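You operate a simulated robot arm through the tools that you are given. There is no shell and no other tool. Be economical: measure what you need, move in short steps, check, and stop when the job is done.

The job below is to be done with a simulated two-armed robot. You get a single attempt, and the scene is never put back.

## Task
Pick up the striped jug with one hand, pass it to the other hand and put it on the shelf under the yellow bench. Take the clear cup and leave it on the shelf under the drum. Take the gold die and put it on the green bench top. Take the clear cup with a red mark and put it in the red tub. Put one of the gold elements from the blue bench top on the shelf over the blue bench. Put the green brush on the grey bench top away on the shelf under the purple bench. The order is free. Set down upright: striped jug, clear cup.

Only the result counts: the job must be done as asked and must still hold three seconds after the hand-in. Knocking over, shifting, dropping, spilling or breaking anything else fails it.

## Robot
Two 7-joint arms with three-finger grippers on one trunk, on a base that drives. Base frame: it is fixed to the floor where the robot stands at the start and does not move with it; the origin is under the middle of the robot, x ahead of it, y to its left, z up; the surface under the hand at the start is at about z = 900. Units: mm, degrees, N and s.
The left shoulder is at the start at [69, 126, 1208], the right one opposite. With the tool pointing down near the work surface each hand reaches from about 340 to 840 mm from the robot's upright axis, wherever it stands, measured 20 degrees to its own side. Places, roughly: clear cup (8x8x9 cm) [700, -500, 900]; clear cup with a red mark (8x8x9 cm) [-1800, -600, 900]; gold die (10x4x15 cm) [-1300, -600, 1000]; gold element (6x6x5 cm) [-2000, -100, 900]; green bench top [-1200, -2100, 900]; green brush (4x15x10 cm) [-1800, -2400, 900]; red tub (28x16x9 cm) [-200, -4000, 300]; shelf over the blue bench (208x17 cm) [-1800, -60, 1360]; shelf under the drum (29x19 cm) [340, 3520, 600]; shelf under the purple bench [-1000, -4000, 300]; shelf under the yellow bench [500, 400, 300]; striped jug (16x10x16 cm) [500, 100, 1000]. Payload 2.94 kg a hand.
The TCP of each hand is the grasp point between the finger pads, 30 mm short of the fingertips. In the tool frame z runs along the fingers and y along their closing line. The gripper opens to 128 mm. The gripper's body begins 93 mm behind the TCP.
Orientation is told as [roll, pitch, yaw] about the base's x, y, z axes, in that order, counted from this pose: with the fingers straight down and closing along the base's y, the tool's x points along the base's -x, its y along +y and its z along -z.

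## Interface
- The arms move only by the tool step_arm. It takes "left_increments", "right_increments" or both (then of equal length, played together; a hand with none holds still); each is a list of rows, each an object of numbers (a shift or turn left out is 0, a gripper value left out holds the last): "x", "y", "z": the shift along the tool's x, y, z in mm; "ax", "ay", "az": the turn, a rotation vector about the tool's x, y, z in degrees. In form: [{"x": .., "y": .., "z": .., "ax": .., "ay": .., "az": ..}, ...]. A call has 1 to 8 rows; each row shifts and turns the commanded pose from where the row before left it, along the tool's axes as they then stand. "left_fingers" and "right_fingers" are, for a hand that has rows, the opening, from 0 (shut) to 1 (fully open), set as the call begins (left out, the last holds). Each row takes 0.2 s and may step no farther than 50 mm and 8.6 degrees from the row before; otherwise, or with a gripper value out of range, the whole call is refused. A pose out of reach is approached as far as the arm can. The call stops where the force on the tool passes 40 N (or 10 N more than at its start, if that is more) or the arm is blocked; 0.2 s more then pass. Each finger halts on what it meets, pressing with about 31 N; the grip force reading is that of the motor and also rises with nothing between the fingers. The clock runs only during rows and for 0.2 s after the last one: add rows that do not move to give the fingers time. The reply holds the time, the measured pose of the TCP, the force on the tool along the base axes, the opening and the grip force, in the units named above and with some noise, with the torque about the TCP (base axes, N m) and any sound that the robot's microphone picked up.
- Cameras (640 x 400 px; columns grow to the right, rows downward): "scene" is now at [185.3, 15.8, 1375.7]; the picture's right is [0.12, -0.99, 0.00], its down [-0.66, -0.08, -0.75] and it looks along [0.74, 0.09, -0.67] (base axes); focal length 214 px, centre (320, 200). "left" rides on the left gripper at [69, 15, -120] in its tool frame; the picture's right is [-0.21, 0.98, 0.00], its down [-0.82, -0.18, -0.54] and it looks along [-0.53, -0.12, 0.84] (tool axes); focal length 251 px, centre (320, 200). "right" rides on the right gripper at [69, -15, -120] in its tool frame; the picture's right is [0.21, 0.98, 0.00], its down [-0.82, 0.18, -0.54] and it looks along [-0.53, 0.12, 0.84] (tool axes); focal length 251 px, centre (320, 200). There is no depth. A picture from a camera that has moved, and an enlarged one, comes with that camera's place and axes in the base frame and with its lens. The place of the scene camera against the robot may be out by one fixed shift of up to 25 mm in any direction.
- camera(camera): a new picture of that camera. It takes no simulated time.
- raise_lower(by): slides the trunk up (or, below 0, down) by that many mm; the arms and the scene camera ride with it, the base frame stays. It gives what a move gives, with no picture.
- roll_base(legs): drives the robot by 1 to 6 legs, each [ahead, left, turn to the left] in mm, mm and degrees, along the robot's own axes; the way and the turn of a leg run together, so that a leg with both is an arc; at most 1500 mm and 180 degrees a leg. The arms and the cameras ride along, it lands a little off, and it stops where it bumps. It gives what a move gives.
- turn_head(pan, tilt): turns the head with the scene camera to pan (to the left, within 80 degrees either way) and tilt (down, from -29 to 69), counted from straight ahead of the robot. It gives what a move gives.
- close_up(camera, box): a new picture of the part [left, top, right, bottom] of that camera's present view, enlarged. It takes no simulated time.
- job_done(): hands the job in; it is judged then, once.

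Work in short steps. Places have to be worked out from the pictures, the camera data and where the tool is seen: move nearer, look again, correct. Check each grasp and each placing, and mend what went wrong. You have 196 turns and 192 pictures in all, those below and enlarged ones among them. Open the grippers and draw the arms clear of the work before you hand the job in, unless the task says otherwise.

The tools are called after ">>>" by a JSON object that holds its "name" and its "arguments". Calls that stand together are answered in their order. step_arm: Moves the arms, as the interface text tells. Its arguments: {"type":"object","properties":{"left_increments":{"type":"array","items":{"type":"object","properties":{"x":{"type":"number"},"y":{"type":"number"},"z":{"type":"number"},"ax":{"type":"number"},"ay":{"type":"number"},"az":{"type":"number"}}}},"left_fingers":{"type":"number"},"right_increments":{"type":"array","items":{"type":"object","properties":{"x":{"type":"number"},"y":{"type":"number"},"z":{"type":"number"},"ax":{"type":"number"},"ay":{"type":"number"},"az":{"type":"number"}}}},"right_fingers":{"type":"number"}},"required":[]} The other tools are called the same way: raise_lower (by) slides the trunk up or down; roll_base (legs) drives the base; turn_head (pan, tilt) turns the head that bears the scene camera; camera (camera) takes a picture; close_up (camera, box) takes an enlarged picture of a part of a camera's view; job_done () hands the job in.

At the start:

```text
clock: 0.0
left_eef_pos: [441.7, 207.3, 1198.5]
left_tool_rot: [0.0, 0.0, 0.1]
left_contact_force: [-0.3, 0.0, 0.3]
left_wrist_torque: [0.0, 0.02, -0.02]
left_finger_gap: 128.0
left_grasp_force: 0.1
right_eef_pos: [426.1, -238.7, 1154.0]
right_tool_rot: [0.0, 0.0, 0.0]
right_contact_force: [0.2, -1.2, 0.0]
right_wrist_torque: [-0.02, 0.03, 0.04]
right_finger_gap: 127.9
right_grasp_force: 0.0
trunk travel left (down, up): [-425.0, 122.0]
robot x, y, heading: [-0.1, 0.3, -0.0]
head pan, tilt: [7.0, 41.8]
```

scene: 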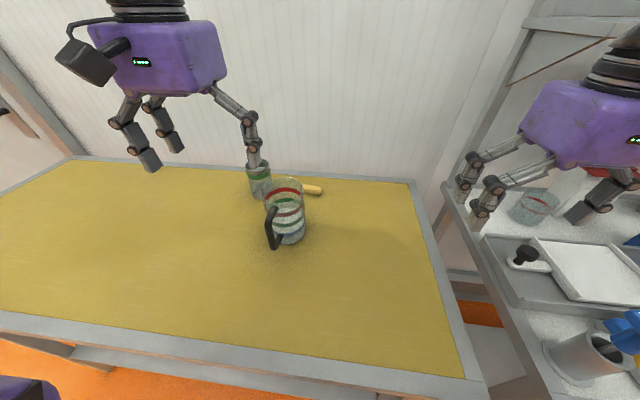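
right: 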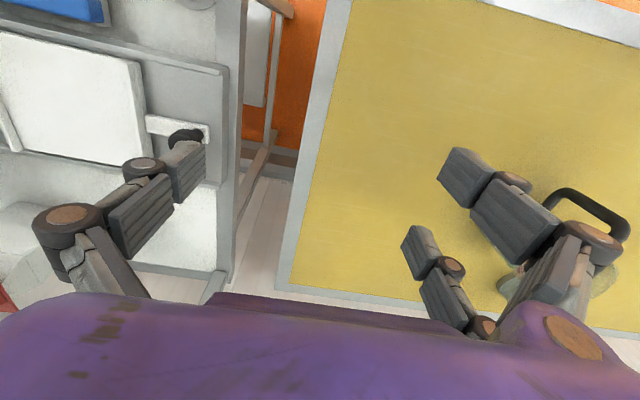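
left: 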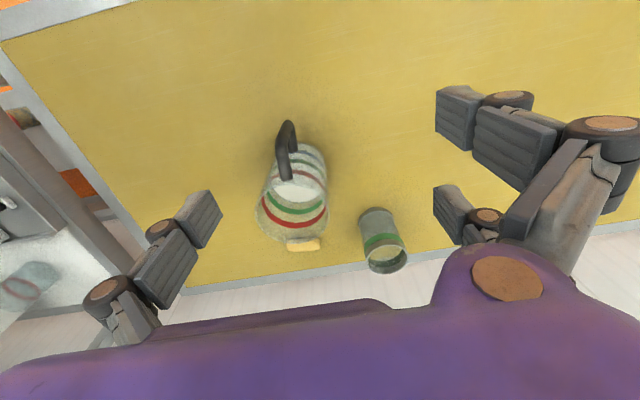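

The jug stands about (540,140) on the yellow bench, with its handle toward the robot. I'll look closer at the jug and at the right bench first.

>>> {"name": "close_up", "arguments": {"camera": "scene", "box": [220, 140, 360, 260]}}

>>> {"name": "close_up", "arguments": {"camera": "scene", "box": [440, 120, 640, 400]}}

>>> {"name": "close_up", "arguments": {"camera": "left", "box": [220, 100, 440, 290]}}

```text
3.33 times, centred on (290, 200) of scene
camera zoom: at [185.3, 15.8, 1375.7], right [0.12, -0.99, 0.0], down [-0.66, -0.08, -0.75], along [0.74, 0.09, -0.67], focal length 715 px, centre (420, 200)
```

zoom: 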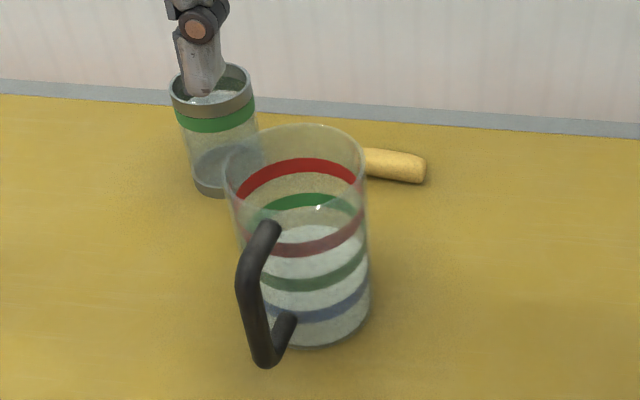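

```text
1.43 times, centred on (540, 260) of scene
camera zoom: at [185.3, 15.8, 1375.7], right [0.12, -0.99, 0.0], down [-0.66, -0.08, -0.75], along [0.74, 0.09, -0.67], focal length 306 px, centre (6, 114)
```

zoom: 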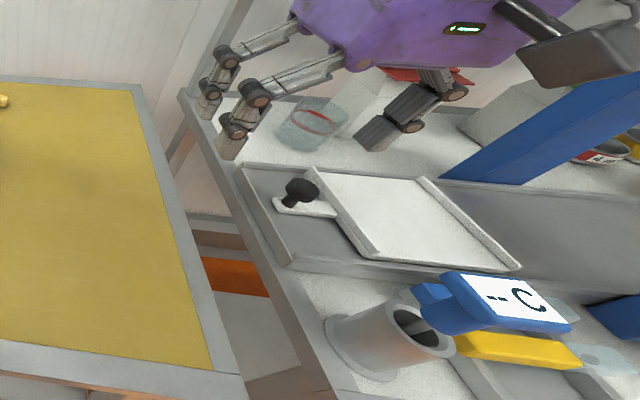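

```text
2.11 times, centred on (330, 195) of left
camera zoom: at [373.4, 222.0, 1317.1], right [0.21, 0.98, 0.0], down [0.82, -0.18, 0.54], along [0.53, -0.12, -0.84], focal length 529 px, centre (299, 210)
```

zoom: 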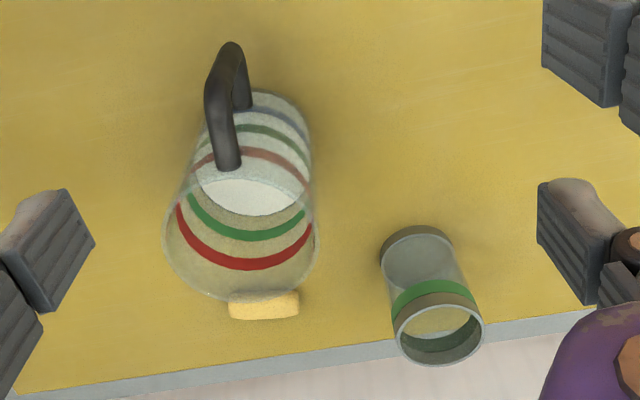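

The jug has its handle toward the robot, about 165° from +x, and a cup with a green mark stands behind it to the left. Next I look at the space under the yellow bench and at the grey bench to the right.

>>> {"name": "turn_head", "arguments": {"pan": 20, "tilt": 69}}

>>> {"name": "camera", "arguments": {"camera": "scene"}}

>>> {"name": "turn_head", "arguments": {"pan": -60, "tilt": 35}}

>>> {"name": "camera", "arguments": {"camera": "scene"}}

```text
clock: 0.9
left_eef_pos: [443.3, 207.6, 1200.2]
left_tool_rot: [0.0, -0.2, 0.0]
left_contact_force: [0.9, 0.0, 0.5]
left_wrist_torque: [0.01, 0.02, 0.02]
left_finger_gap: 128.4
left_grasp_force: 0.1
right_eef_pos: [426.4, -237.9, 1153.0]
right_tool_rot: [0.0, 0.1, 0.1]
right_contact_force: [0.2, -0.7, 1.1]
right_wrist_torque: [-0.01, -0.01, -0.01]
right_finger_gap: 127.9
right_grasp_force: 0.2
trunk travel left (down, up): [-425.0, 122.0]
robot x, y, heading: [2.1, -0.8, -0.2]
head pan, tilt: [20.0, 68.8]
```

```text
185 pictures are left
camera scene: at [159.5, 24.4, 1345.7], right [0.31, -0.95, 0.0], down [-0.86, -0.29, -0.42], along [0.4, 0.13, -0.91], focal length 214 px, centre (320, 200)
```

scene: 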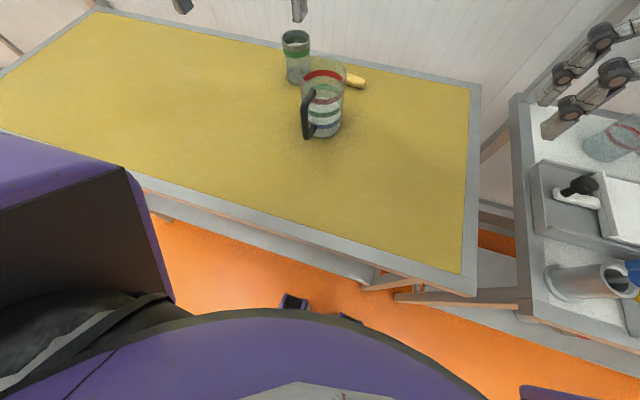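

```text
clock: 2.4
left_eef_pos: [442.0, 208.2, 1198.1]
left_tool_rot: [0.0, -0.1, 0.2]
left_contact_force: [-0.9, -0.3, 0.0]
left_wrist_torque: [0.02, 0.02, 0.01]
left_finger_gap: 127.8
left_grasp_force: 0.0
right_eef_pos: [426.4, -238.1, 1153.6]
right_tool_rot: [-0.1, -0.1, -0.1]
right_contact_force: [1.1, -0.2, -0.2]
right_wrist_torque: [-0.01, 0.04, -0.03]
right_finger_gap: 127.6
right_grasp_force: 0.0
trunk travel left (down, up): [-425.0, 122.0]
robot x, y, heading: [-3.0, 1.9, 0.0]
head pan, tilt: [-60.0, 35.0]
```

```text
184 pictures are left
camera scene: at [146.3, -70.7, 1385.9], right [-0.87, -0.5, 0.0], down [-0.29, 0.5, -0.82], along [0.41, -0.71, -0.57], focal length 214 px, centre (320, 200)
```

scene: 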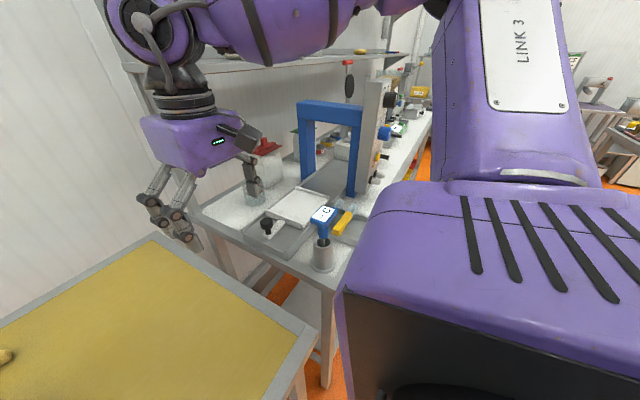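

From the two views I place the jug axis at about (543,146), its rim at z≈1060, and its handle pointing at ≈173° between z 965 and 1055. The left hand will take it from above near the rim, closing at 120°/300°. I move it over the jug and yaw it +30.

>>> {"name": "step_arm", "arguments": {"left_increments": [{"x": -34, "y": -20}, {"x": -34, "y": -20}, {"x": -34, "y": -20}, {"az": -7.5}, {"az": -7.5}, {"az": -7.5}, {"az": -7.5}, {}], "left_fingers": 1}}

>>> {"name": "turn_head", "arguments": {"pan": 7, "tilt": 42}}

>>> {"name": "camera", "arguments": {"camera": "left"}}

>>> {"name": "camera", "arguments": {"camera": "scene"}}

```text
clock: 4.2
left_eef_pos: [545.5, 148.1, 1199.3]
left_tool_rot: [0.0, 0.1, 30.2]
left_contact_force: [-0.8, -0.3, -0.6]
left_wrist_torque: [-0.04, 0.01, -0.01]
left_finger_gap: 127.9
left_grasp_force: 0.1
right_eef_pos: [426.0, -238.7, 1154.5]
right_tool_rot: [0.0, 0.0, 0.0]
right_contact_force: [-0.4, -0.3, 0.2]
right_wrist_torque: [-0.01, -0.01, -0.01]
right_finger_gap: 127.8
right_grasp_force: 0.0
trunk travel left (down, up): [-425.0, 122.0]
robot x, y, heading: [-1.1, 0.2, -0.4]
head pan, tilt: [-60.0, 35.0]
```

```text
clock: 5.6
left_eef_pos: [543.7, 148.5, 1199.0]
left_tool_rot: [0.0, 0.0, 30.1]
left_contact_force: [-0.4, 0.1, 0.0]
left_wrist_torque: [0.03, 0.01, 0.0]
left_finger_gap: 128.1
left_grasp_force: 0.0
right_eef_pos: [426.1, -238.5, 1153.3]
right_tool_rot: [0.0, -0.1, 0.0]
right_contact_force: [-0.5, -0.7, -0.3]
right_wrist_torque: [-0.02, -0.01, 0.02]
right_finger_gap: 128.1
right_grasp_force: 0.2
trunk travel left (down, up): [-425.0, 122.0]
robot x, y, heading: [-2.7, -1.3, -0.1]
head pan, tilt: [7.0, 42.0]
```

```text
183 pictures are left
camera left: at [477.3, 125.4, 1317.2], right [-0.3, 0.95, 0.0], down [0.8, 0.26, 0.54], along [0.52, 0.16, -0.84], focal length 251 px, centre (320, 200)
```

left: 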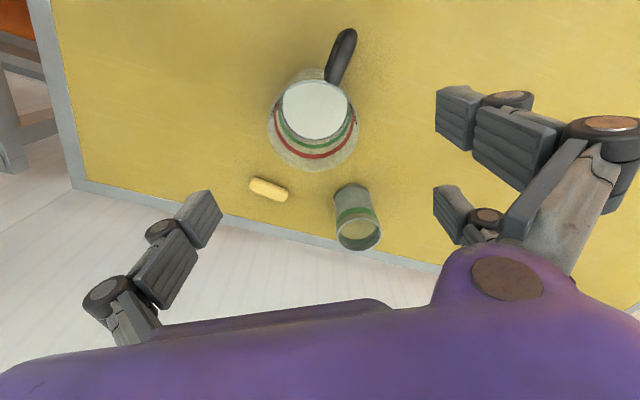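

```text
182 pictures are left
camera scene: at [185.2, 15.6, 1375.4], right [0.12, -0.99, 0.0], down [-0.66, -0.08, -0.74], along [0.74, 0.09, -0.67], focal length 214 px, centre (320, 200)
```

scene: 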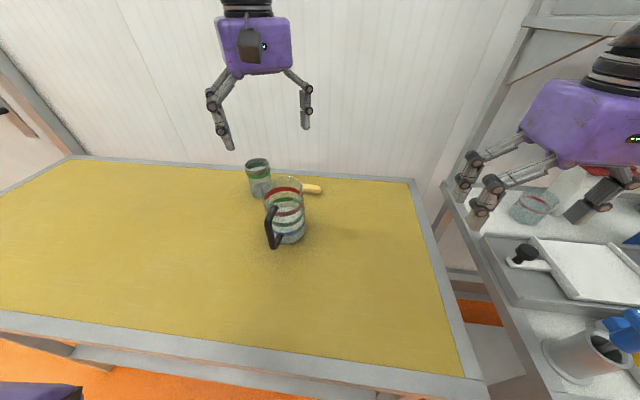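

The jug rim in the wrist view works out to about (550,142), so I shift a few mm and go down until the TCP is about 18 mm below the rim.

>>> {"name": "step_arm", "arguments": {"left_increments": [{"x": -1, "y": -6, "z": 40}, {"z": 40}, {"z": 30}]}}

>>> {"name": "camera", "arguments": {"camera": "left"}}

>>> {"name": "close_up", "arguments": {"camera": "scene", "box": [200, 100, 400, 260]}}

```text
clock: 6.4
left_eef_pos: [548.3, 142.8, 1088.9]
left_tool_rot: [-0.1, 0.0, 30.1]
left_contact_force: [0.4, 0.0, 0.3]
left_wrist_torque: [0.01, -0.01, 0.0]
left_finger_gap: 128.1
left_grasp_force: 0.1
right_eef_pos: [426.7, -239.0, 1154.0]
right_tool_rot: [0.0, 0.0, 0.1]
right_contact_force: [1.0, 0.3, 0.1]
right_wrist_torque: [0.0, 0.0, 0.02]
right_finger_gap: 128.0
right_grasp_force: 0.1
trunk travel left (down, up): [-425.0, 122.0]
robot x, y, heading: [1.1, -2.7, -0.0]
head pan, tilt: [7.0, 42.0]
```

```text
181 pictures are left
camera left: at [481.9, 120.8, 1207.5], right [-0.3, 0.95, 0.0], down [0.8, 0.26, 0.54], along [0.52, 0.16, -0.84], focal length 251 px, centre (320, 200)
```

left: 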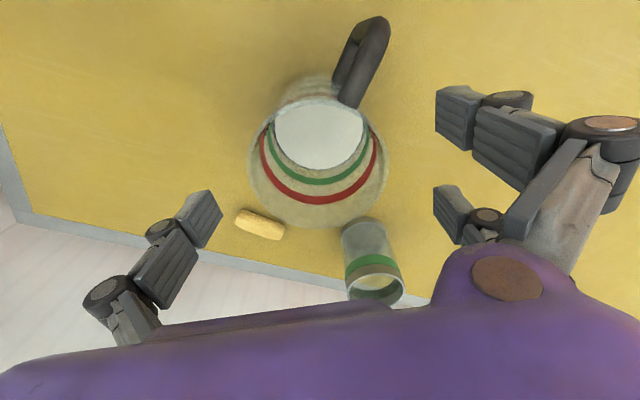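

```text
2.50 times, centred on (300, 180) of scene
camera zoom: at [185.8, 15.9, 1375.4], right [0.12, -0.99, 0.0], down [-0.66, -0.08, -0.74], along [0.74, 0.09, -0.67], focal length 536 px, centre (370, 250)
```

zoom: 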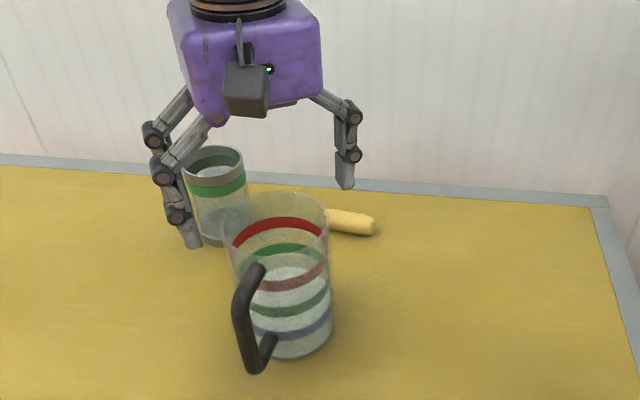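

The fingers straddle the rim, whose centre is at (548,140). I go down 48 mm and close.

>>> {"name": "step_arm", "arguments": {"left_increments": [{"y": -2, "z": 24}, {"z": 24}, {}]}}

>>> {"name": "step_arm", "arguments": {"left_increments": [{}, {}, {}, {}], "left_fingers": 0}}

>>> {"name": "close_up", "arguments": {"camera": "scene", "box": [200, 100, 400, 260]}}

```text
clock: 7.2
left_eef_pos: [549.0, 139.7, 1041.9]
left_tool_rot: [-0.1, -0.1, 30.1]
left_contact_force: [-0.3, 0.3, 0.1]
left_wrist_torque: [0.0, 0.01, 0.01]
left_finger_gap: 128.1
left_grasp_force: 0.0
right_eef_pos: [426.2, -238.4, 1154.3]
right_tool_rot: [0.1, 0.1, 0.1]
right_contact_force: [-0.7, -0.6, 0.3]
right_wrist_torque: [0.01, 0.02, 0.0]
right_finger_gap: 127.9
right_grasp_force: 0.1
trunk travel left (down, up): [-425.0, 122.0]
robot x, y, heading: [2.2, 0.7, 0.3]
head pan, tilt: [7.0, 42.0]
```

```text
clock: 8.2
left_eef_pos: [550.9, 140.7, 1041.1]
left_tool_rot: [-0.1, -0.1, 30.1]
left_contact_force: [2.1, 0.3, 4.2]
left_wrist_torque: [0.04, -0.06, 0.0]
left_finger_gap: 92.2
left_grasp_force: 30.8
right_eef_pos: [425.5, -238.7, 1153.5]
right_tool_rot: [0.0, 0.0, 0.1]
right_contact_force: [0.2, -0.5, -0.6]
right_wrist_torque: [-0.01, 0.0, 0.02]
right_finger_gap: 128.1
right_grasp_force: 0.0
trunk travel left (down, up): [-425.0, 122.0]
robot x, y, heading: [3.2, -1.3, 0.2]
head pan, tilt: [7.0, 42.0]
```

```text
2.50 times, centred on (300, 180) of scene
camera zoom: at [185.2, 15.7, 1375.5], right [0.12, -0.99, 0.0], down [-0.66, -0.08, -0.74], along [0.74, 0.09, -0.67], focal length 536 px, centre (370, 250)
```

zoom: 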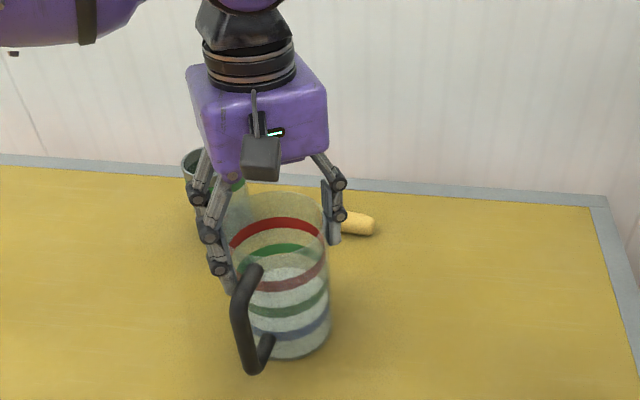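

Gripped at 92 mm. I lift it 100 mm and check.

>>> {"name": "step_arm", "arguments": {"left_increments": [{"z": -15}, {"z": -25}, {"z": -30}, {"z": -30}, {}]}}

>>> {"name": "close_up", "arguments": {"camera": "scene", "box": [200, 60, 400, 260]}}

```text
clock: 9.4
left_eef_pos: [549.0, 141.8, 1140.2]
left_tool_rot: [0.0, 0.0, 30.1]
left_contact_force: [-0.7, 0.2, 0.4]
left_wrist_torque: [0.0, 0.03, -0.01]
left_finger_gap: 0.0
left_grasp_force: 3.2
right_eef_pos: [426.1, -239.3, 1154.1]
right_tool_rot: [0.0, -0.1, 0.0]
right_contact_force: [0.2, 0.4, 0.9]
right_wrist_torque: [0.01, 0.0, 0.02]
right_finger_gap: 127.7
right_grasp_force: 0.2
trunk travel left (down, up): [-425.0, 122.0]
robot x, y, heading: [-1.5, 2.2, 0.4]
head pan, tilt: [7.0, 42.0]
```

```text
2.00 times, centred on (300, 160) of scene
camera zoom: at [185.4, 15.9, 1375.4], right [0.12, -0.99, 0.0], down [-0.66, -0.08, -0.74], along [0.74, 0.09, -0.67], focal length 429 px, centre (360, 280)
```

zoom: 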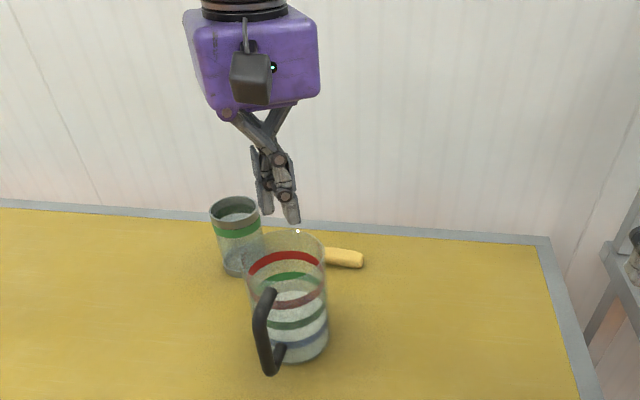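

The jug slipped out but still stands upright, so the grip was too shallow on the smooth, tapering wall. I open and regrip deeper, with the TCP about 60 mm below the rim, and first check the jug's position from the wrist camera.

>>> {"name": "step_arm", "arguments": {"left_increments": [{}, {}, {}, {}], "left_fingers": 1}}

>>> {"name": "camera", "arguments": {"camera": "left"}}

```text
clock: 10.4
left_eef_pos: [548.5, 142.3, 1141.1]
left_tool_rot: [0.0, 0.0, 30.2]
left_contact_force: [0.3, 0.7, -0.8]
left_wrist_torque: [0.01, -0.01, -0.03]
left_finger_gap: 122.1
left_grasp_force: 0.0
right_eef_pos: [426.2, -238.2, 1153.6]
right_tool_rot: [0.0, -0.1, 0.0]
right_contact_force: [0.1, 1.0, 0.4]
right_wrist_torque: [0.0, -0.01, -0.01]
right_finger_gap: 127.9
right_grasp_force: 0.1
trunk travel left (down, up): [-425.0, 122.0]
robot x, y, heading: [-0.5, -0.7, 0.2]
head pan, tilt: [7.0, 42.0]
```

```text
177 pictures are left
camera left: at [481.8, 119.2, 1259.4], right [-0.3, 0.95, 0.0], down [0.8, 0.26, 0.54], along [0.52, 0.16, -0.84], focal length 251 px, centre (320, 200)
```

left: 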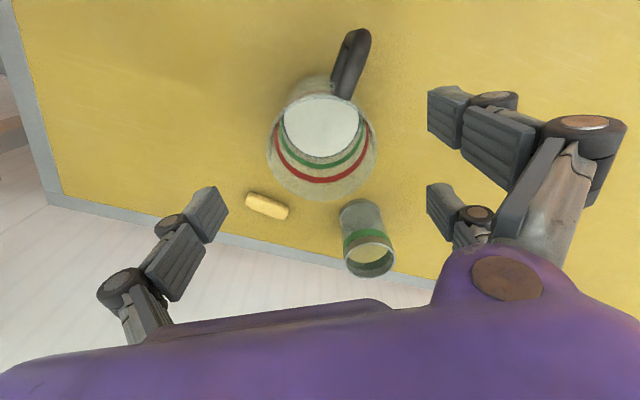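

The jug is now at about (553,142). I descend to TCP z≈995 and close.

>>> {"name": "step_arm", "arguments": {"left_increments": [{"x": -3, "z": 45}, {"z": 45}, {"z": 30}, {"z": 26}, {}]}}

>>> {"name": "step_arm", "arguments": {"left_increments": [{}, {}, {}, {}], "left_fingers": 0}}

>>> {"name": "step_arm", "arguments": {"left_increments": [{"z": -3}, {"z": -3}, {"z": -3}, {"z": -3}, {}]}}

>>> {"name": "close_up", "arguments": {"camera": "scene", "box": [200, 60, 400, 260]}}

```text
clock: 11.6
left_eef_pos: [550.6, 150.2, 996.3]
left_tool_rot: [-0.1, -0.1, 30.1]
left_contact_force: [-0.5, -0.1, -0.6]
left_wrist_torque: [0.02, -0.03, -0.01]
left_finger_gap: 128.0
left_grasp_force: 0.0
left hand out of reach, approached as far as the arm can: row 4
right_eef_pos: [425.8, -239.0, 1153.9]
right_tool_rot: [0.1, 0.0, 0.0]
right_contact_force: [0.4, 0.5, -0.2]
right_wrist_torque: [0.01, 0.0, -0.01]
right_finger_gap: 128.1
right_grasp_force: 0.0
trunk travel left (down, up): [-425.0, 122.0]
robot x, y, heading: [-2.4, -0.1, 0.1]
head pan, tilt: [7.0, 42.0]
```

```text
clock: 12.6
left_eef_pos: [552.1, 150.2, 997.2]
left_tool_rot: [0.0, -0.1, 30.1]
left_contact_force: [1.8, 0.3, 5.3]
left_wrist_torque: [0.08, -0.02, 0.02]
left_finger_gap: 91.4
left_grasp_force: 30.8
right_eef_pos: [426.8, -239.1, 1153.9]
right_tool_rot: [0.0, 0.1, -0.1]
right_contact_force: [0.4, 1.1, 0.0]
right_wrist_torque: [0.01, 0.03, 0.01]
right_finger_gap: 128.1
right_grasp_force: 0.0
trunk travel left (down, up): [-425.0, 122.0]
robot x, y, heading: [-0.7, 0.5, -0.1]
head pan, tilt: [7.0, 42.0]
```

```text
clock: 13.8
left_eef_pos: [552.3, 151.2, 1008.4]
left_tool_rot: [0.0, 0.0, 30.1]
left_contact_force: [0.1, 0.4, -3.3]
left_wrist_torque: [-0.03, -0.03, 0.01]
left_finger_gap: 91.1
left_grasp_force: 30.9
right_eef_pos: [426.8, -238.9, 1153.2]
right_tool_rot: [0.0, 0.0, 0.0]
right_contact_force: [0.0, 0.0, 0.2]
right_wrist_torque: [0.01, 0.0, 0.02]
right_finger_gap: 128.1
right_grasp_force: 0.1
trunk travel left (down, up): [-425.0, 122.0]
robot x, y, heading: [-0.0, 1.6, -0.0]
head pan, tilt: [7.0, 42.0]
```

```text
2.00 times, centred on (300, 160) of scene
camera zoom: at [185.6, 15.9, 1375.4], right [0.12, -0.99, 0.0], down [-0.66, -0.08, -0.74], along [0.74, 0.09, -0.67], focal length 429 px, centre (360, 280)
```

zoom: 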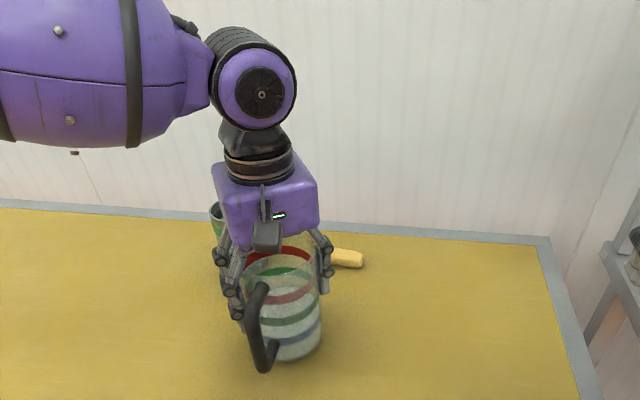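

Now there is load on the tool (−3 N in z) and the gap holds at 91 mm. I lift on slowly and check whether it slides.

>>> {"name": "step_arm", "arguments": {"left_increments": [{"z": -4}, {"z": -4}, {"z": -4}, {"z": -4}, {"z": -4}, {}]}}

>>> {"name": "close_up", "arguments": {"camera": "scene", "box": [200, 60, 400, 260]}}

```text
clock: 15.2
left_eef_pos: [552.4, 151.5, 1029.4]
left_tool_rot: [0.0, 0.0, 30.1]
left_contact_force: [-0.4, 0.0, -2.1]
left_wrist_torque: [-0.01, -0.03, 0.01]
left_finger_gap: 90.9
left_grasp_force: 31.0
right_eef_pos: [426.5, -238.2, 1152.7]
right_tool_rot: [0.0, 0.0, -0.1]
right_contact_force: [0.1, -0.3, -0.1]
right_wrist_torque: [-0.01, 0.0, -0.01]
right_finger_gap: 127.9
right_grasp_force: 0.0
trunk travel left (down, up): [-425.0, 122.0]
robot x, y, heading: [2.1, -0.9, 0.1]
head pan, tilt: [7.0, 42.0]
```

```text
2.00 times, centred on (300, 160) of scene
camera zoom: at [185.6, 15.8, 1375.4], right [0.12, -0.99, 0.0], down [-0.66, -0.08, -0.74], along [0.74, 0.09, -0.67], focal length 429 px, centre (360, 280)
```

zoom: 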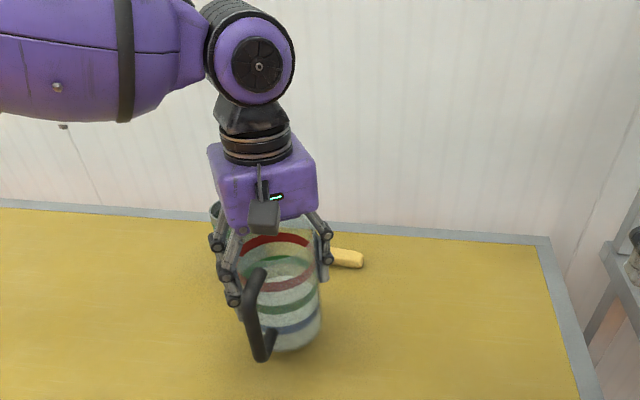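

It did rise, but I need to know whether it creeps. I hold for 1.6 s and compare.

>>> {"name": "step_arm", "arguments": {"left_increments": [{}, {}, {}, {}, {}, {}, {}, {}]}}

>>> {"name": "close_up", "arguments": {"camera": "scene", "box": [200, 60, 400, 260]}}

```text
clock: 17.0
left_eef_pos: [551.5, 151.0, 1029.1]
left_tool_rot: [-0.1, -0.1, 30.1]
left_contact_force: [0.1, -0.1, -3.9]
left_wrist_torque: [-0.03, -0.01, 0.0]
left_finger_gap: 91.4
left_grasp_force: 32.1
right_eef_pos: [427.8, -237.9, 1153.5]
right_tool_rot: [0.0, 0.1, 0.0]
right_contact_force: [-0.3, -0.2, -0.7]
right_wrist_torque: [-0.01, 0.0, -0.03]
right_finger_gap: 128.1
right_grasp_force: 0.1
trunk travel left (down, up): [-425.0, 122.0]
robot x, y, heading: [-1.2, 2.8, 0.1]
head pan, tilt: [7.0, 42.0]
```

```text
2.00 times, centred on (300, 160) of scene
camera zoom: at [185.5, 15.8, 1375.4], right [0.12, -0.99, 0.0], down [-0.66, -0.08, -0.74], along [0.74, 0.09, -0.67], focal length 429 px, centre (360, 280)
```

zoom: 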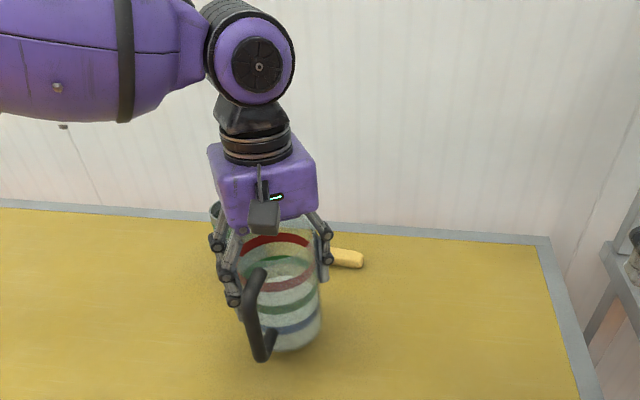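

The grip is stable now: the gap is steady and the load about 3–4 N, so the jug weighs roughly 0.35 kg. I raise slowly while turning it clockwise to bring the handle to the far side.

>>> {"name": "step_arm", "arguments": {"left_increments": [{"z": -4, "az": 4}, {"z": -6, "az": 8}, {"z": -6, "az": 8}, {"z": -6, "az": 8}, {"z": -6, "az": 8}, {"z": -6, "az": 8}, {"z": -6, "az": 8}, {"z": -6, "az": 8}]}}

>>> {"name": "step_arm", "arguments": {"left_increments": [{"z": -6, "az": 8}, {"z": -6, "az": 8}, {"z": -6, "az": 8}, {"z": -6, "az": 8}, {"z": -6, "az": 8}, {"z": -6, "az": 8}, {"z": -6, "az": 8}, {"z": -4, "az": 4}]}}

>>> {"name": "camera", "arguments": {"camera": "scene"}}

```text
clock: 18.8
left_eef_pos: [551.1, 151.3, 1074.6]
left_tool_rot: [-0.1, 0.1, -30.1]
left_contact_force: [-0.8, 0.0, -3.0]
left_wrist_torque: [-0.04, 0.02, -0.02]
left_finger_gap: 91.3
left_grasp_force: 31.0
right_eef_pos: [426.2, -239.2, 1153.4]
right_tool_rot: [0.1, -0.1, 0.0]
right_contact_force: [0.0, -0.4, 1.0]
right_wrist_torque: [-0.02, 0.01, 0.01]
right_finger_gap: 127.9
right_grasp_force: 0.1
trunk travel left (down, up): [-425.0, 122.0]
robot x, y, heading: [-3.6, 4.1, 0.1]
head pan, tilt: [7.0, 42.0]
```

```text
clock: 20.6
left_eef_pos: [550.8, 151.4, 1120.1]
left_tool_rot: [-0.1, 0.0, -89.9]
left_contact_force: [-0.9, 0.0, -3.1]
left_wrist_torque: [-0.01, 0.01, -0.03]
left_finger_gap: 91.0
left_grasp_force: 30.2
right_eef_pos: [426.3, -237.8, 1154.7]
right_tool_rot: [0.0, 0.0, 0.0]
right_contact_force: [1.0, -0.3, 1.4]
right_wrist_torque: [0.01, 0.02, -0.01]
right_finger_gap: 128.0
right_grasp_force: 0.0
trunk travel left (down, up): [-425.0, 122.0]
robot x, y, heading: [-2.0, -3.9, -0.1]
head pan, tilt: [7.0, 42.0]
```

```text
173 pictures are left
camera scene: at [185.5, 15.8, 1375.4], right [0.12, -0.99, 0.0], down [-0.66, -0.08, -0.74], along [0.74, 0.09, -0.67], focal length 214 px, centre (320, 200)
```

scene: 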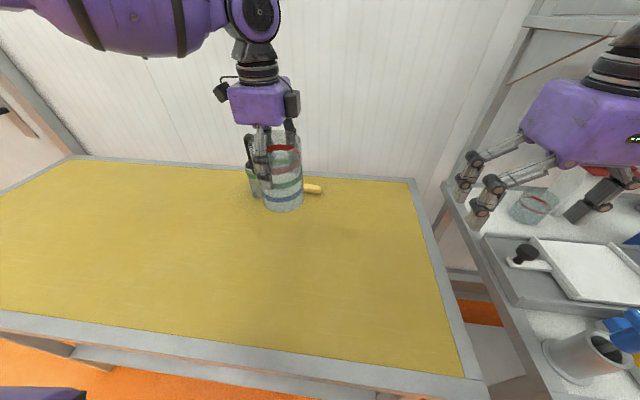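

The jug turned cleanly. Next I move it out to about (640,60) while the right hand yaws +20 and begins pitching its fingers forward.

>>> {"name": "step_arm", "arguments": {"left_increments": [{"x": -8, "y": 8}, {"x": -12, "y": 12}, {"x": -12, "y": 12}, {"x": -12, "y": 12}, {"x": -12, "y": 12}, {"x": -12, "y": 12}, {"x": -12, "y": 12}, {"x": -8, "y": 8}], "right_increments": [{"az": -6.7}, {"az": -6.7}, {"az": -6.6}, {"ay": -8.5}, {"ay": -8.5}, {"ay": -8.5}, {"ay": -8.5}, {"ay": -8.5}]}}

>>> {"name": "step_arm", "arguments": {"right_increments": [{"ay": -8.5}, {"ay": -8.5}, {"ay": -8.5}, {"ay": -2}, {}]}}

>>> {"name": "camera", "arguments": {"camera": "scene"}}

>>> {"name": "camera", "arguments": {"camera": "right"}}

```text
clock: 22.4
left_eef_pos: [557.8, 143.3, 1122.1]
left_tool_rot: [0.1, 0.0, -89.9]
left_contact_force: [0.2, 0.5, -4.0]
left_wrist_torque: [-0.01, 0.01, 0.01]
left_finger_gap: 91.3
left_grasp_force: 30.2
left hand out of reach, approached as far as the arm can: row 2, 3, 4, 5, 6, 7, 8
right_eef_pos: [426.4, -248.8, 1154.5]
right_tool_rot: [1.1, -36.2, 17.1]
right_contact_force: [0.5, -0.4, 0.9]
right_wrist_torque: [-0.03, 0.02, -0.01]
right_finger_gap: 127.8
right_grasp_force: 0.0
right hand out of reach, approached as far as the arm can: row 8
trunk travel left (down, up): [-425.0, 122.0]
robot x, y, heading: [-3.5, 0.2, -0.0]
head pan, tilt: [7.0, 42.0]
```

```text
clock: 23.6
left_eef_pos: [558.1, 142.8, 1121.1]
left_tool_rot: [0.1, 0.1, -89.9]
left_contact_force: [-0.3, 0.1, -4.1]
left_wrist_torque: [0.03, -0.03, -0.01]
left_finger_gap: 91.2
left_grasp_force: 30.9
right_eef_pos: [502.5, -221.4, 1190.3]
right_tool_rot: [2.0, -59.1, 13.5]
right_contact_force: [-0.9, 0.1, -0.2]
right_wrist_torque: [0.01, -0.03, -0.02]
right_finger_gap: 127.9
right_grasp_force: 0.1
right hand out of reach, approached as far as the arm can: row 1, 2, 3, 4
trunk travel left (down, up): [-425.0, 122.0]
robot x, y, heading: [-2.6, -0.9, 0.0]
head pan, tilt: [7.0, 42.0]
```

```text
172 pictures are left
camera scene: at [183.6, 15.2, 1375.7], right [0.12, -0.99, 0.0], down [-0.66, -0.08, -0.74], along [0.74, 0.09, -0.67], focal length 214 px, centre (320, 200)
```

scene: 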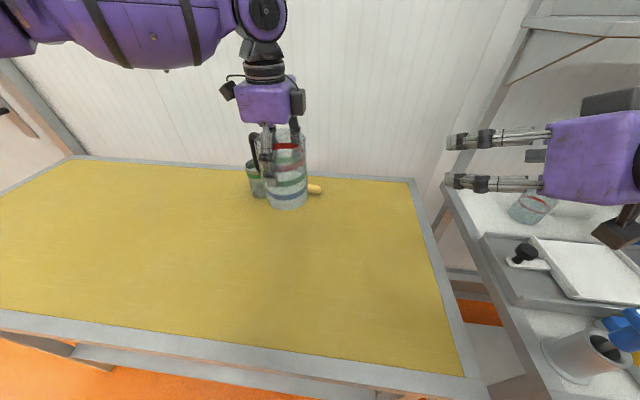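

```text
171 pictures are left
camera right: at [372.8, -272.1, 1191.3], right [-0.36, 0.92, -0.17], down [-0.08, 0.15, 0.99], along [0.93, 0.37, 0.02], focal length 251 px, centre (320, 200)
```

right: 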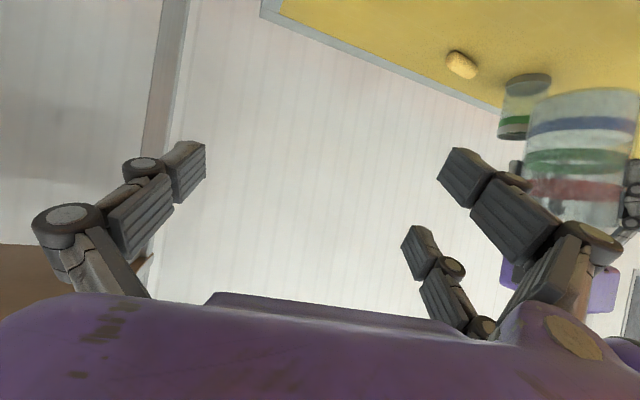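

The left arm cannot go further out, so the handover has to happen at about (558,143). A better geometry is the left hand at yaw −70 and the right hand coming in from below-right at yaw 50. I turn the left hand +20 and bring the right hand down and inward.

>>> {"name": "step_arm", "arguments": {"left_increments": [{"az": -4}, {"az": -5}, {"az": -5}, {"az": -4}, {"az": -2}, {}], "right_increments": [{"x": 20}, {"x": 40}, {"x": 40}, {"x": 40}, {"x": 30}, {}]}}

```text
clock: 25.0
left_eef_pos: [559.0, 144.2, 1121.3]
left_tool_rot: [0.1, -0.1, -69.9]
left_contact_force: [-0.1, -0.3, -3.6]
left_wrist_torque: [-0.05, 0.01, 0.02]
left_finger_gap: 91.3
left_grasp_force: 31.3
right_eef_pos: [507.6, -247.5, 1134.9]
right_tool_rot: [2.0, -59.2, 13.4]
right_contact_force: [0.4, 0.2, -0.5]
right_wrist_torque: [0.0, 0.03, 0.03]
right_finger_gap: 127.8
right_grasp_force: 0.0
right hand out of reach, approached as far as the arm can: row 1, 2, 3, 4, 5
trunk travel left (down, up): [-425.0, 122.0]
robot x, y, heading: [5.1, 1.5, 0.2]
head pan, tilt: [7.0, 42.0]
```

The left hand is fine. The right arm was too folded, so I move it outward and inward to about (560,0,1000).

>>> {"name": "step_arm", "arguments": {"right_increments": [{"x": 10, "y": 38, "z": 27}, {"x": 10, "y": 38, "z": 27}, {"x": 10, "y": 38, "z": 27}, {"x": 10, "y": 38, "z": 27}, {"x": 10, "y": 38, "z": 27}, {"x": 10, "y": 38, "z": 27}, {}]}}

>>> {"name": "step_arm", "arguments": {"right_increments": [{"ax": -6.4, "az": -3.8}, {"ax": -6.4, "az": -3.8}, {"ax": -6.4, "az": -3.8}, {"ax": -6.4, "az": -3.8}, {"ax": -6.4, "az": -3.8}, {"ay": -6}, {}]}}

>>> {"name": "camera", "arguments": {"camera": "scene"}}

```text
clock: 26.6
left_eef_pos: [558.4, 145.3, 1120.3]
left_tool_rot: [0.1, -0.2, -69.8]
left_contact_force: [-0.8, 0.1, -3.1]
left_wrist_torque: [-0.09, 0.03, 0.0]
left_finger_gap: 91.4
left_grasp_force: 31.2
right_eef_pos: [553.0, -45.4, 1028.3]
right_tool_rot: [1.9, -59.1, 13.5]
right_contact_force: [0.2, -0.2, 0.1]
right_wrist_torque: [0.03, -0.02, 0.0]
right_finger_gap: 128.0
right_grasp_force: 0.0
right hand out of reach, approached as far as the arm can: row 1, 5, 6
trunk travel left (down, up): [-425.0, 122.0]
robot x, y, heading: [-3.7, 1.3, 0.1]
head pan, tilt: [7.0, 42.0]
```

```text
clock: 28.2
left_eef_pos: [559.7, 145.3, 1121.4]
left_tool_rot: [-0.1, 0.0, -69.9]
left_contact_force: [-0.6, -0.5, -4.1]
left_wrist_torque: [-0.03, 0.02, 0.0]
left_finger_gap: 91.1
left_grasp_force: 31.1
right_eef_pos: [556.0, -47.3, 1042.0]
right_tool_rot: [1.9, -62.2, 50.7]
right_contact_force: [0.2, 0.1, -0.4]
right_wrist_torque: [0.02, 0.0, 0.0]
right_finger_gap: 127.9
right_grasp_force: 0.0
right hand out of reach, approached as far as the arm can: row 2, 6
trunk travel left (down, up): [-425.0, 122.0]
robot x, y, heading: [0.6, 3.0, -0.1]
head pan, tilt: [7.0, 42.0]
```

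```text
170 pictures are left
camera scene: at [185.6, 16.2, 1375.4], right [0.12, -0.99, 0.0], down [-0.66, -0.08, -0.74], along [0.74, 0.09, -0.67], focal length 214 px, centre (320, 200)
```

scene: 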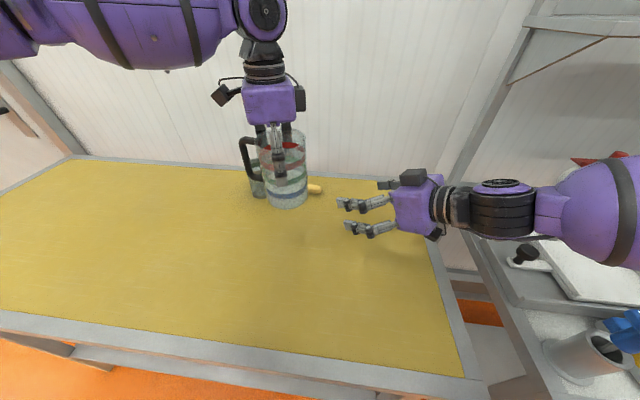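

The right hand is at yaw 51 and pitch 62. I lower it to z≈967, below the jug base (~1025), and slide it under the jug.

>>> {"name": "step_arm", "arguments": {"right_increments": [{"x": 33, "z": 17.5}, {"x": 33, "z": 17.5}, {}]}}

>>> {"name": "step_arm", "arguments": {"right_increments": [{"x": -16.8, "y": 29.7, "z": 32}, {"x": -16.8, "y": 29.7, "z": 32}, {}]}}

>>> {"name": "camera", "arguments": {"camera": "scene"}}

>>> {"name": "camera", "arguments": {"camera": "right"}}

```text
clock: 29.0
left_eef_pos: [559.2, 143.5, 1121.7]
left_tool_rot: [-0.1, 0.1, -70.0]
left_contact_force: [0.9, 0.3, -2.7]
left_wrist_torque: [-0.02, 0.03, 0.04]
left_finger_gap: 91.3
left_grasp_force: 31.1
right_eef_pos: [573.3, -46.6, 1022.4]
right_tool_rot: [2.2, -60.9, 50.7]
right_contact_force: [0.5, -0.6, -0.2]
right_wrist_torque: [0.03, -0.05, 0.0]
right_finger_gap: 128.0
right_grasp_force: 0.0
right hand out of reach, approached as far as the arm can: row 1, 2
trunk travel left (down, up): [-425.0, 122.0]
robot x, y, heading: [-3.7, -0.3, 0.0]
head pan, tilt: [7.0, 42.0]
```

```text
clock: 29.8
left_eef_pos: [561.0, 144.9, 1122.7]
left_tool_rot: [0.5, 0.0, -69.7]
left_contact_force: [16.2, 14.6, 1.9]
left_wrist_torque: [0.72, -0.89, 0.26]
left_finger_gap: 91.6
left_grasp_force: 31.2
right_eef_pos: [572.6, 45.3, 1030.7]
right_tool_rot: [2.2, -62.0, 50.7]
right_contact_force: [-17.4, -16.2, -5.5]
right_wrist_torque: [0.18, -0.69, 1.57]
right_finger_gap: 129.0
right_grasp_force: 0.0
right hand out of reach, approached as far as the arm can: row 1
trunk travel left (down, up): [-425.0, 122.0]
robot x, y, heading: [0.3, -2.1, 0.1]
head pan, tilt: [7.0, 42.0]
```

```text
169 pictures are left
camera scene: at [185.0, 14.7, 1375.5], right [0.12, -0.99, 0.0], down [-0.66, -0.08, -0.74], along [0.74, 0.09, -0.67], focal length 214 px, centre (320, 200)
```

scene: 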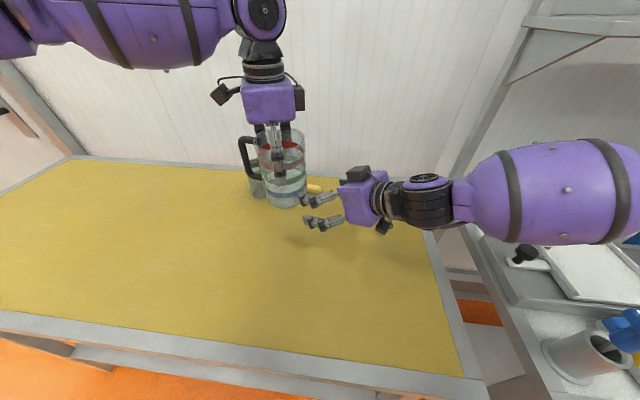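

```text
168 pictures are left
camera right: at [498.9, -73.4, 1024.5], right [-0.84, 0.52, -0.17], down [-0.18, 0.03, 0.98], along [0.51, 0.86, 0.07], focal length 251 px, centre (320, 200)
```

right: 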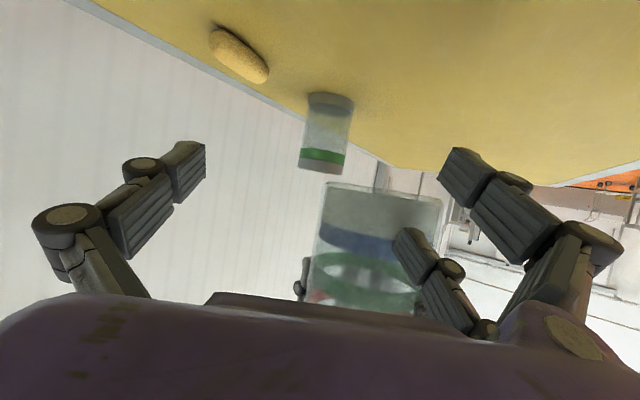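

The jug base measures z≈1027, and my right finger nudged the jug because the hand could not get lower. I back off, then raise the left hand so the jug clears the right hand, and will lower the jug between the open fingers instead.

>>> {"name": "step_arm", "arguments": {"right_increments": [{"x": 9, "y": -15.5, "z": -17}, {"x": 9, "y": -15.5, "z": -17}, {}]}}

>>> {"name": "step_arm", "arguments": {"left_increments": [{"z": -6}, {"z": -10}, {"z": -10}, {"z": -12}, {"z": -12}, {"z": -12}, {"z": -10}, {"z": -8}]}}

>>> {"name": "camera", "arguments": {"camera": "scene"}}

```text
clock: 30.6
left_eef_pos: [558.5, 143.9, 1119.3]
left_tool_rot: [-0.1, -0.1, -69.9]
left_contact_force: [0.8, 1.0, -3.4]
left_wrist_torque: [-0.07, 0.02, 0.01]
left_finger_gap: 91.4
left_grasp_force: 31.3
right_eef_pos: [575.3, -0.1, 1031.4]
right_tool_rot: [2.0, -61.9, 50.7]
right_contact_force: [-0.1, -0.1, -0.7]
right_wrist_torque: [-0.01, -0.01, 0.0]
right_finger_gap: 127.9
right_grasp_force: 0.0
trunk travel left (down, up): [-425.0, 122.0]
robot x, y, heading: [-1.2, 2.2, -0.1]
head pan, tilt: [7.0, 42.0]
```

```text
clock: 32.4
left_eef_pos: [560.6, 155.6, 1203.2]
left_tool_rot: [0.0, -0.1, -69.9]
left_contact_force: [-0.3, 0.2, -3.3]
left_wrist_torque: [-0.04, -0.01, 0.02]
left_finger_gap: 91.3
left_grasp_force: 30.2
left hand out of reach, approached as far as the arm can: row 5, 7
right_eef_pos: [573.7, -0.1, 1031.6]
right_tool_rot: [2.0, -61.9, 50.6]
right_contact_force: [-0.1, -0.5, -0.2]
right_wrist_torque: [-0.03, 0.0, -0.02]
right_finger_gap: 127.7
right_grasp_force: 0.1
trunk travel left (down, up): [-425.0, 122.0]
robot x, y, heading: [5.2, -0.3, 0.1]
head pan, tilt: [7.0, 42.0]
```

```text
167 pictures are left
camera scene: at [185.4, 15.7, 1375.4], right [0.12, -0.99, 0.0], down [-0.66, -0.08, -0.74], along [0.74, 0.09, -0.67], focal length 214 px, centre (320, 200)
```

scene: 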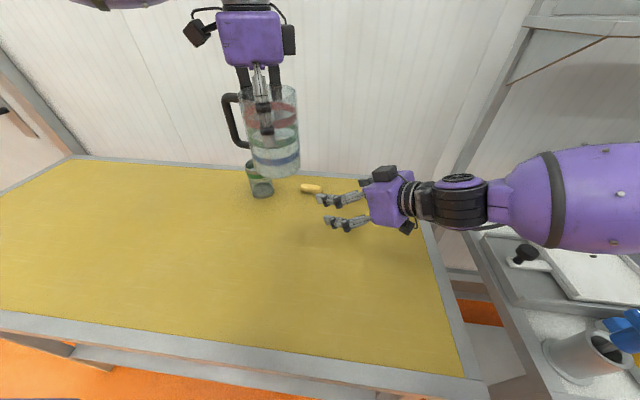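

Jug base is now at z≈1109, axis (561,156). I slide the right hand under it at z≈1032.

>>> {"name": "step_arm", "arguments": {"right_increments": [{"x": -13, "y": 27.2, "z": 22.8}, {"x": -13, "y": 27.2, "z": 22.8}, {"x": -13, "y": 27.2, "z": 22.8}, {"x": -13, "y": 27.2, "z": 22.8}, {}]}}

>>> {"name": "camera", "arguments": {"camera": "right"}}

>>> {"name": "camera", "arguments": {"camera": "scene"}}

```text
clock: 33.6
left_eef_pos: [562.4, 153.6, 1204.8]
left_tool_rot: [0.0, 0.0, -70.0]
left_contact_force: [0.4, -0.2, -3.0]
left_wrist_torque: [-0.02, 0.03, 0.01]
left_finger_gap: 91.3
left_grasp_force: 30.8
right_eef_pos: [532.7, 68.8, 1063.7]
right_tool_rot: [1.9, -62.3, 50.6]
right_contact_force: [0.1, -0.5, -0.3]
right_wrist_torque: [-0.01, -0.03, 0.03]
right_finger_gap: 127.8
right_grasp_force: 0.1
right hand out of reach, approached as far as the arm can: row 2, 3, 4
trunk travel left (down, up): [-425.0, 122.0]
robot x, y, heading: [-1.1, 2.4, -0.1]
head pan, tilt: [7.0, 42.0]
```

```text
166 pictures are left
camera right: at [459.9, -49.6, 1057.2], right [-0.84, 0.52, -0.17], down [-0.19, 0.02, 0.98], along [0.51, 0.85, 0.08], focal length 251 px, centre (320, 200)
```

right: 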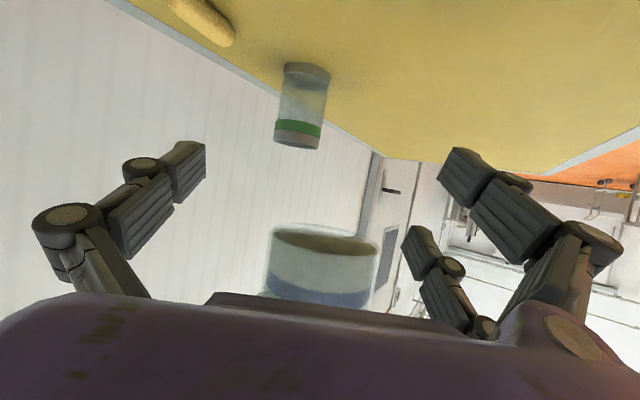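

```text
165 pictures are left
camera scene: at [185.6, 15.4, 1375.4], right [0.12, -0.99, 0.0], down [-0.66, -0.08, -0.74], along [0.74, 0.09, -0.67], focal length 214 px, centre (320, 200)
```

scene: 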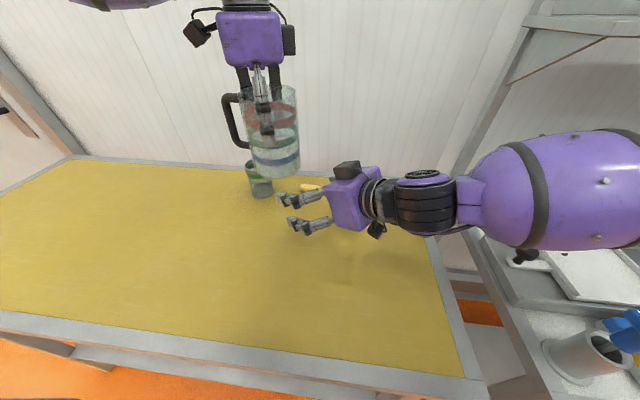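

The right arm is too cramped at yaw 50. I turn both by +30 (left hand to yaw −40, right to yaw ~80) so the right hand comes straight in from the right.

>>> {"name": "step_arm", "arguments": {"left_increments": [{"az": -4}, {"az": -6}, {"az": -6}, {"az": -6}, {"az": -5}, {"az": -3}], "right_increments": [{"ax": -5.3, "az": -2.8}, {"ax": -5.3, "az": -2.8}, {"ax": -5.3, "az": -2.8}, {"ax": -5.3, "az": -2.8}, {"ax": -5.3, "az": -2.8}, {}]}}

>>> {"name": "step_arm", "arguments": {"right_increments": [{"ay": -4}, {"ay": -4}, {}]}}

```text
clock: 35.0
left_eef_pos: [562.8, 155.1, 1203.4]
left_tool_rot: [0.0, -0.1, -39.8]
left_contact_force: [-0.5, 0.3, -3.0]
left_wrist_torque: [-0.03, 0.03, 0.01]
left_finger_gap: 91.4
left_grasp_force: 31.1
right_eef_pos: [525.8, 58.1, 1067.5]
right_tool_rot: [1.5, -62.8, 81.0]
right_contact_force: [0.7, 0.3, -0.5]
right_wrist_torque: [0.02, 0.0, 0.03]
right_finger_gap: 128.0
right_grasp_force: 0.2
right hand out of reach, approached as far as the arm can: row 4, 5
trunk travel left (down, up): [-425.0, 122.0]
robot x, y, heading: [-0.9, -2.5, -0.3]
head pan, tilt: [7.0, 42.0]
```

```text
clock: 35.8
left_eef_pos: [560.9, 156.2, 1204.6]
left_tool_rot: [0.0, -0.1, -39.9]
left_contact_force: [0.1, 0.5, -3.6]
left_wrist_torque: [-0.04, 0.02, 0.01]
left_finger_gap: 91.2
left_grasp_force: 31.1
right_eef_pos: [525.1, 58.2, 1067.2]
right_tool_rot: [2.4, -70.7, 80.2]
right_contact_force: [0.1, -0.4, -0.5]
right_wrist_torque: [0.01, -0.03, -0.02]
right_finger_gap: 128.1
right_grasp_force: 0.1
trunk travel left (down, up): [-425.0, 122.0]
robot x, y, heading: [-0.2, -1.9, -0.0]
head pan, tilt: [7.0, 42.0]
```

Both are set (right yaw 80, pitch 71). I slide the right hand under the jug to about (560,150,1062).

>>> {"name": "step_arm", "arguments": {"right_increments": [{"x": -9, "y": -6.3, "z": 31}, {"x": -9, "y": -6.3, "z": 31}, {"x": -9, "y": -6.3, "z": 31}, {}]}}

>>> {"name": "camera", "arguments": {"camera": "scene"}}

>>> {"name": "camera", "arguments": {"camera": "right"}}

```text
clock: 36.8
left_eef_pos: [561.5, 155.3, 1203.9]
left_tool_rot: [0.0, -0.1, -39.9]
left_contact_force: [-0.7, 0.2, -3.6]
left_wrist_torque: [-0.05, 0.02, 0.02]
left_finger_gap: 91.5
left_grasp_force: 30.9
right_eef_pos: [526.7, 81.2, 1077.6]
right_tool_rot: [2.9, -70.6, 79.7]
right_contact_force: [-0.6, -0.3, 0.1]
right_wrist_torque: [-0.04, -0.01, 0.0]
right_finger_gap: 128.0
right_grasp_force: 0.1
right hand out of reach, approached as far as the arm can: row 1, 2, 3
trunk travel left (down, up): [-425.0, 122.0]
robot x, y, heading: [-3.7, 3.6, -0.0]
head pan, tilt: [7.0, 42.0]
```

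```text
164 pictures are left
camera scene: at [185.5, 15.7, 1375.4], right [0.12, -0.99, 0.0], down [-0.66, -0.08, -0.74], along [0.74, 0.09, -0.67], focal length 214 px, centre (320, 200)
```

scene: 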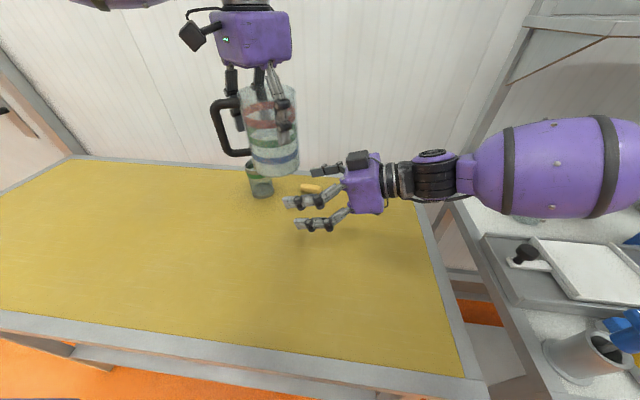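

```text
163 pictures are left
camera right: at [522.1, -54.8, 1050.7], right [-0.98, 0.06, -0.19], down [-0.2, -0.22, 0.96], along [0.02, 0.97, 0.22], focal length 251 px, centre (320, 200)
```

right: 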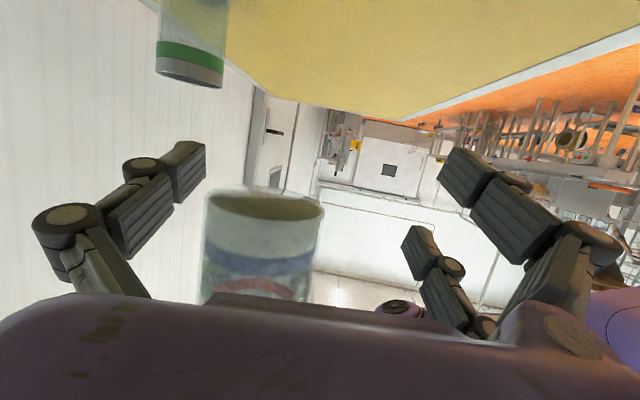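

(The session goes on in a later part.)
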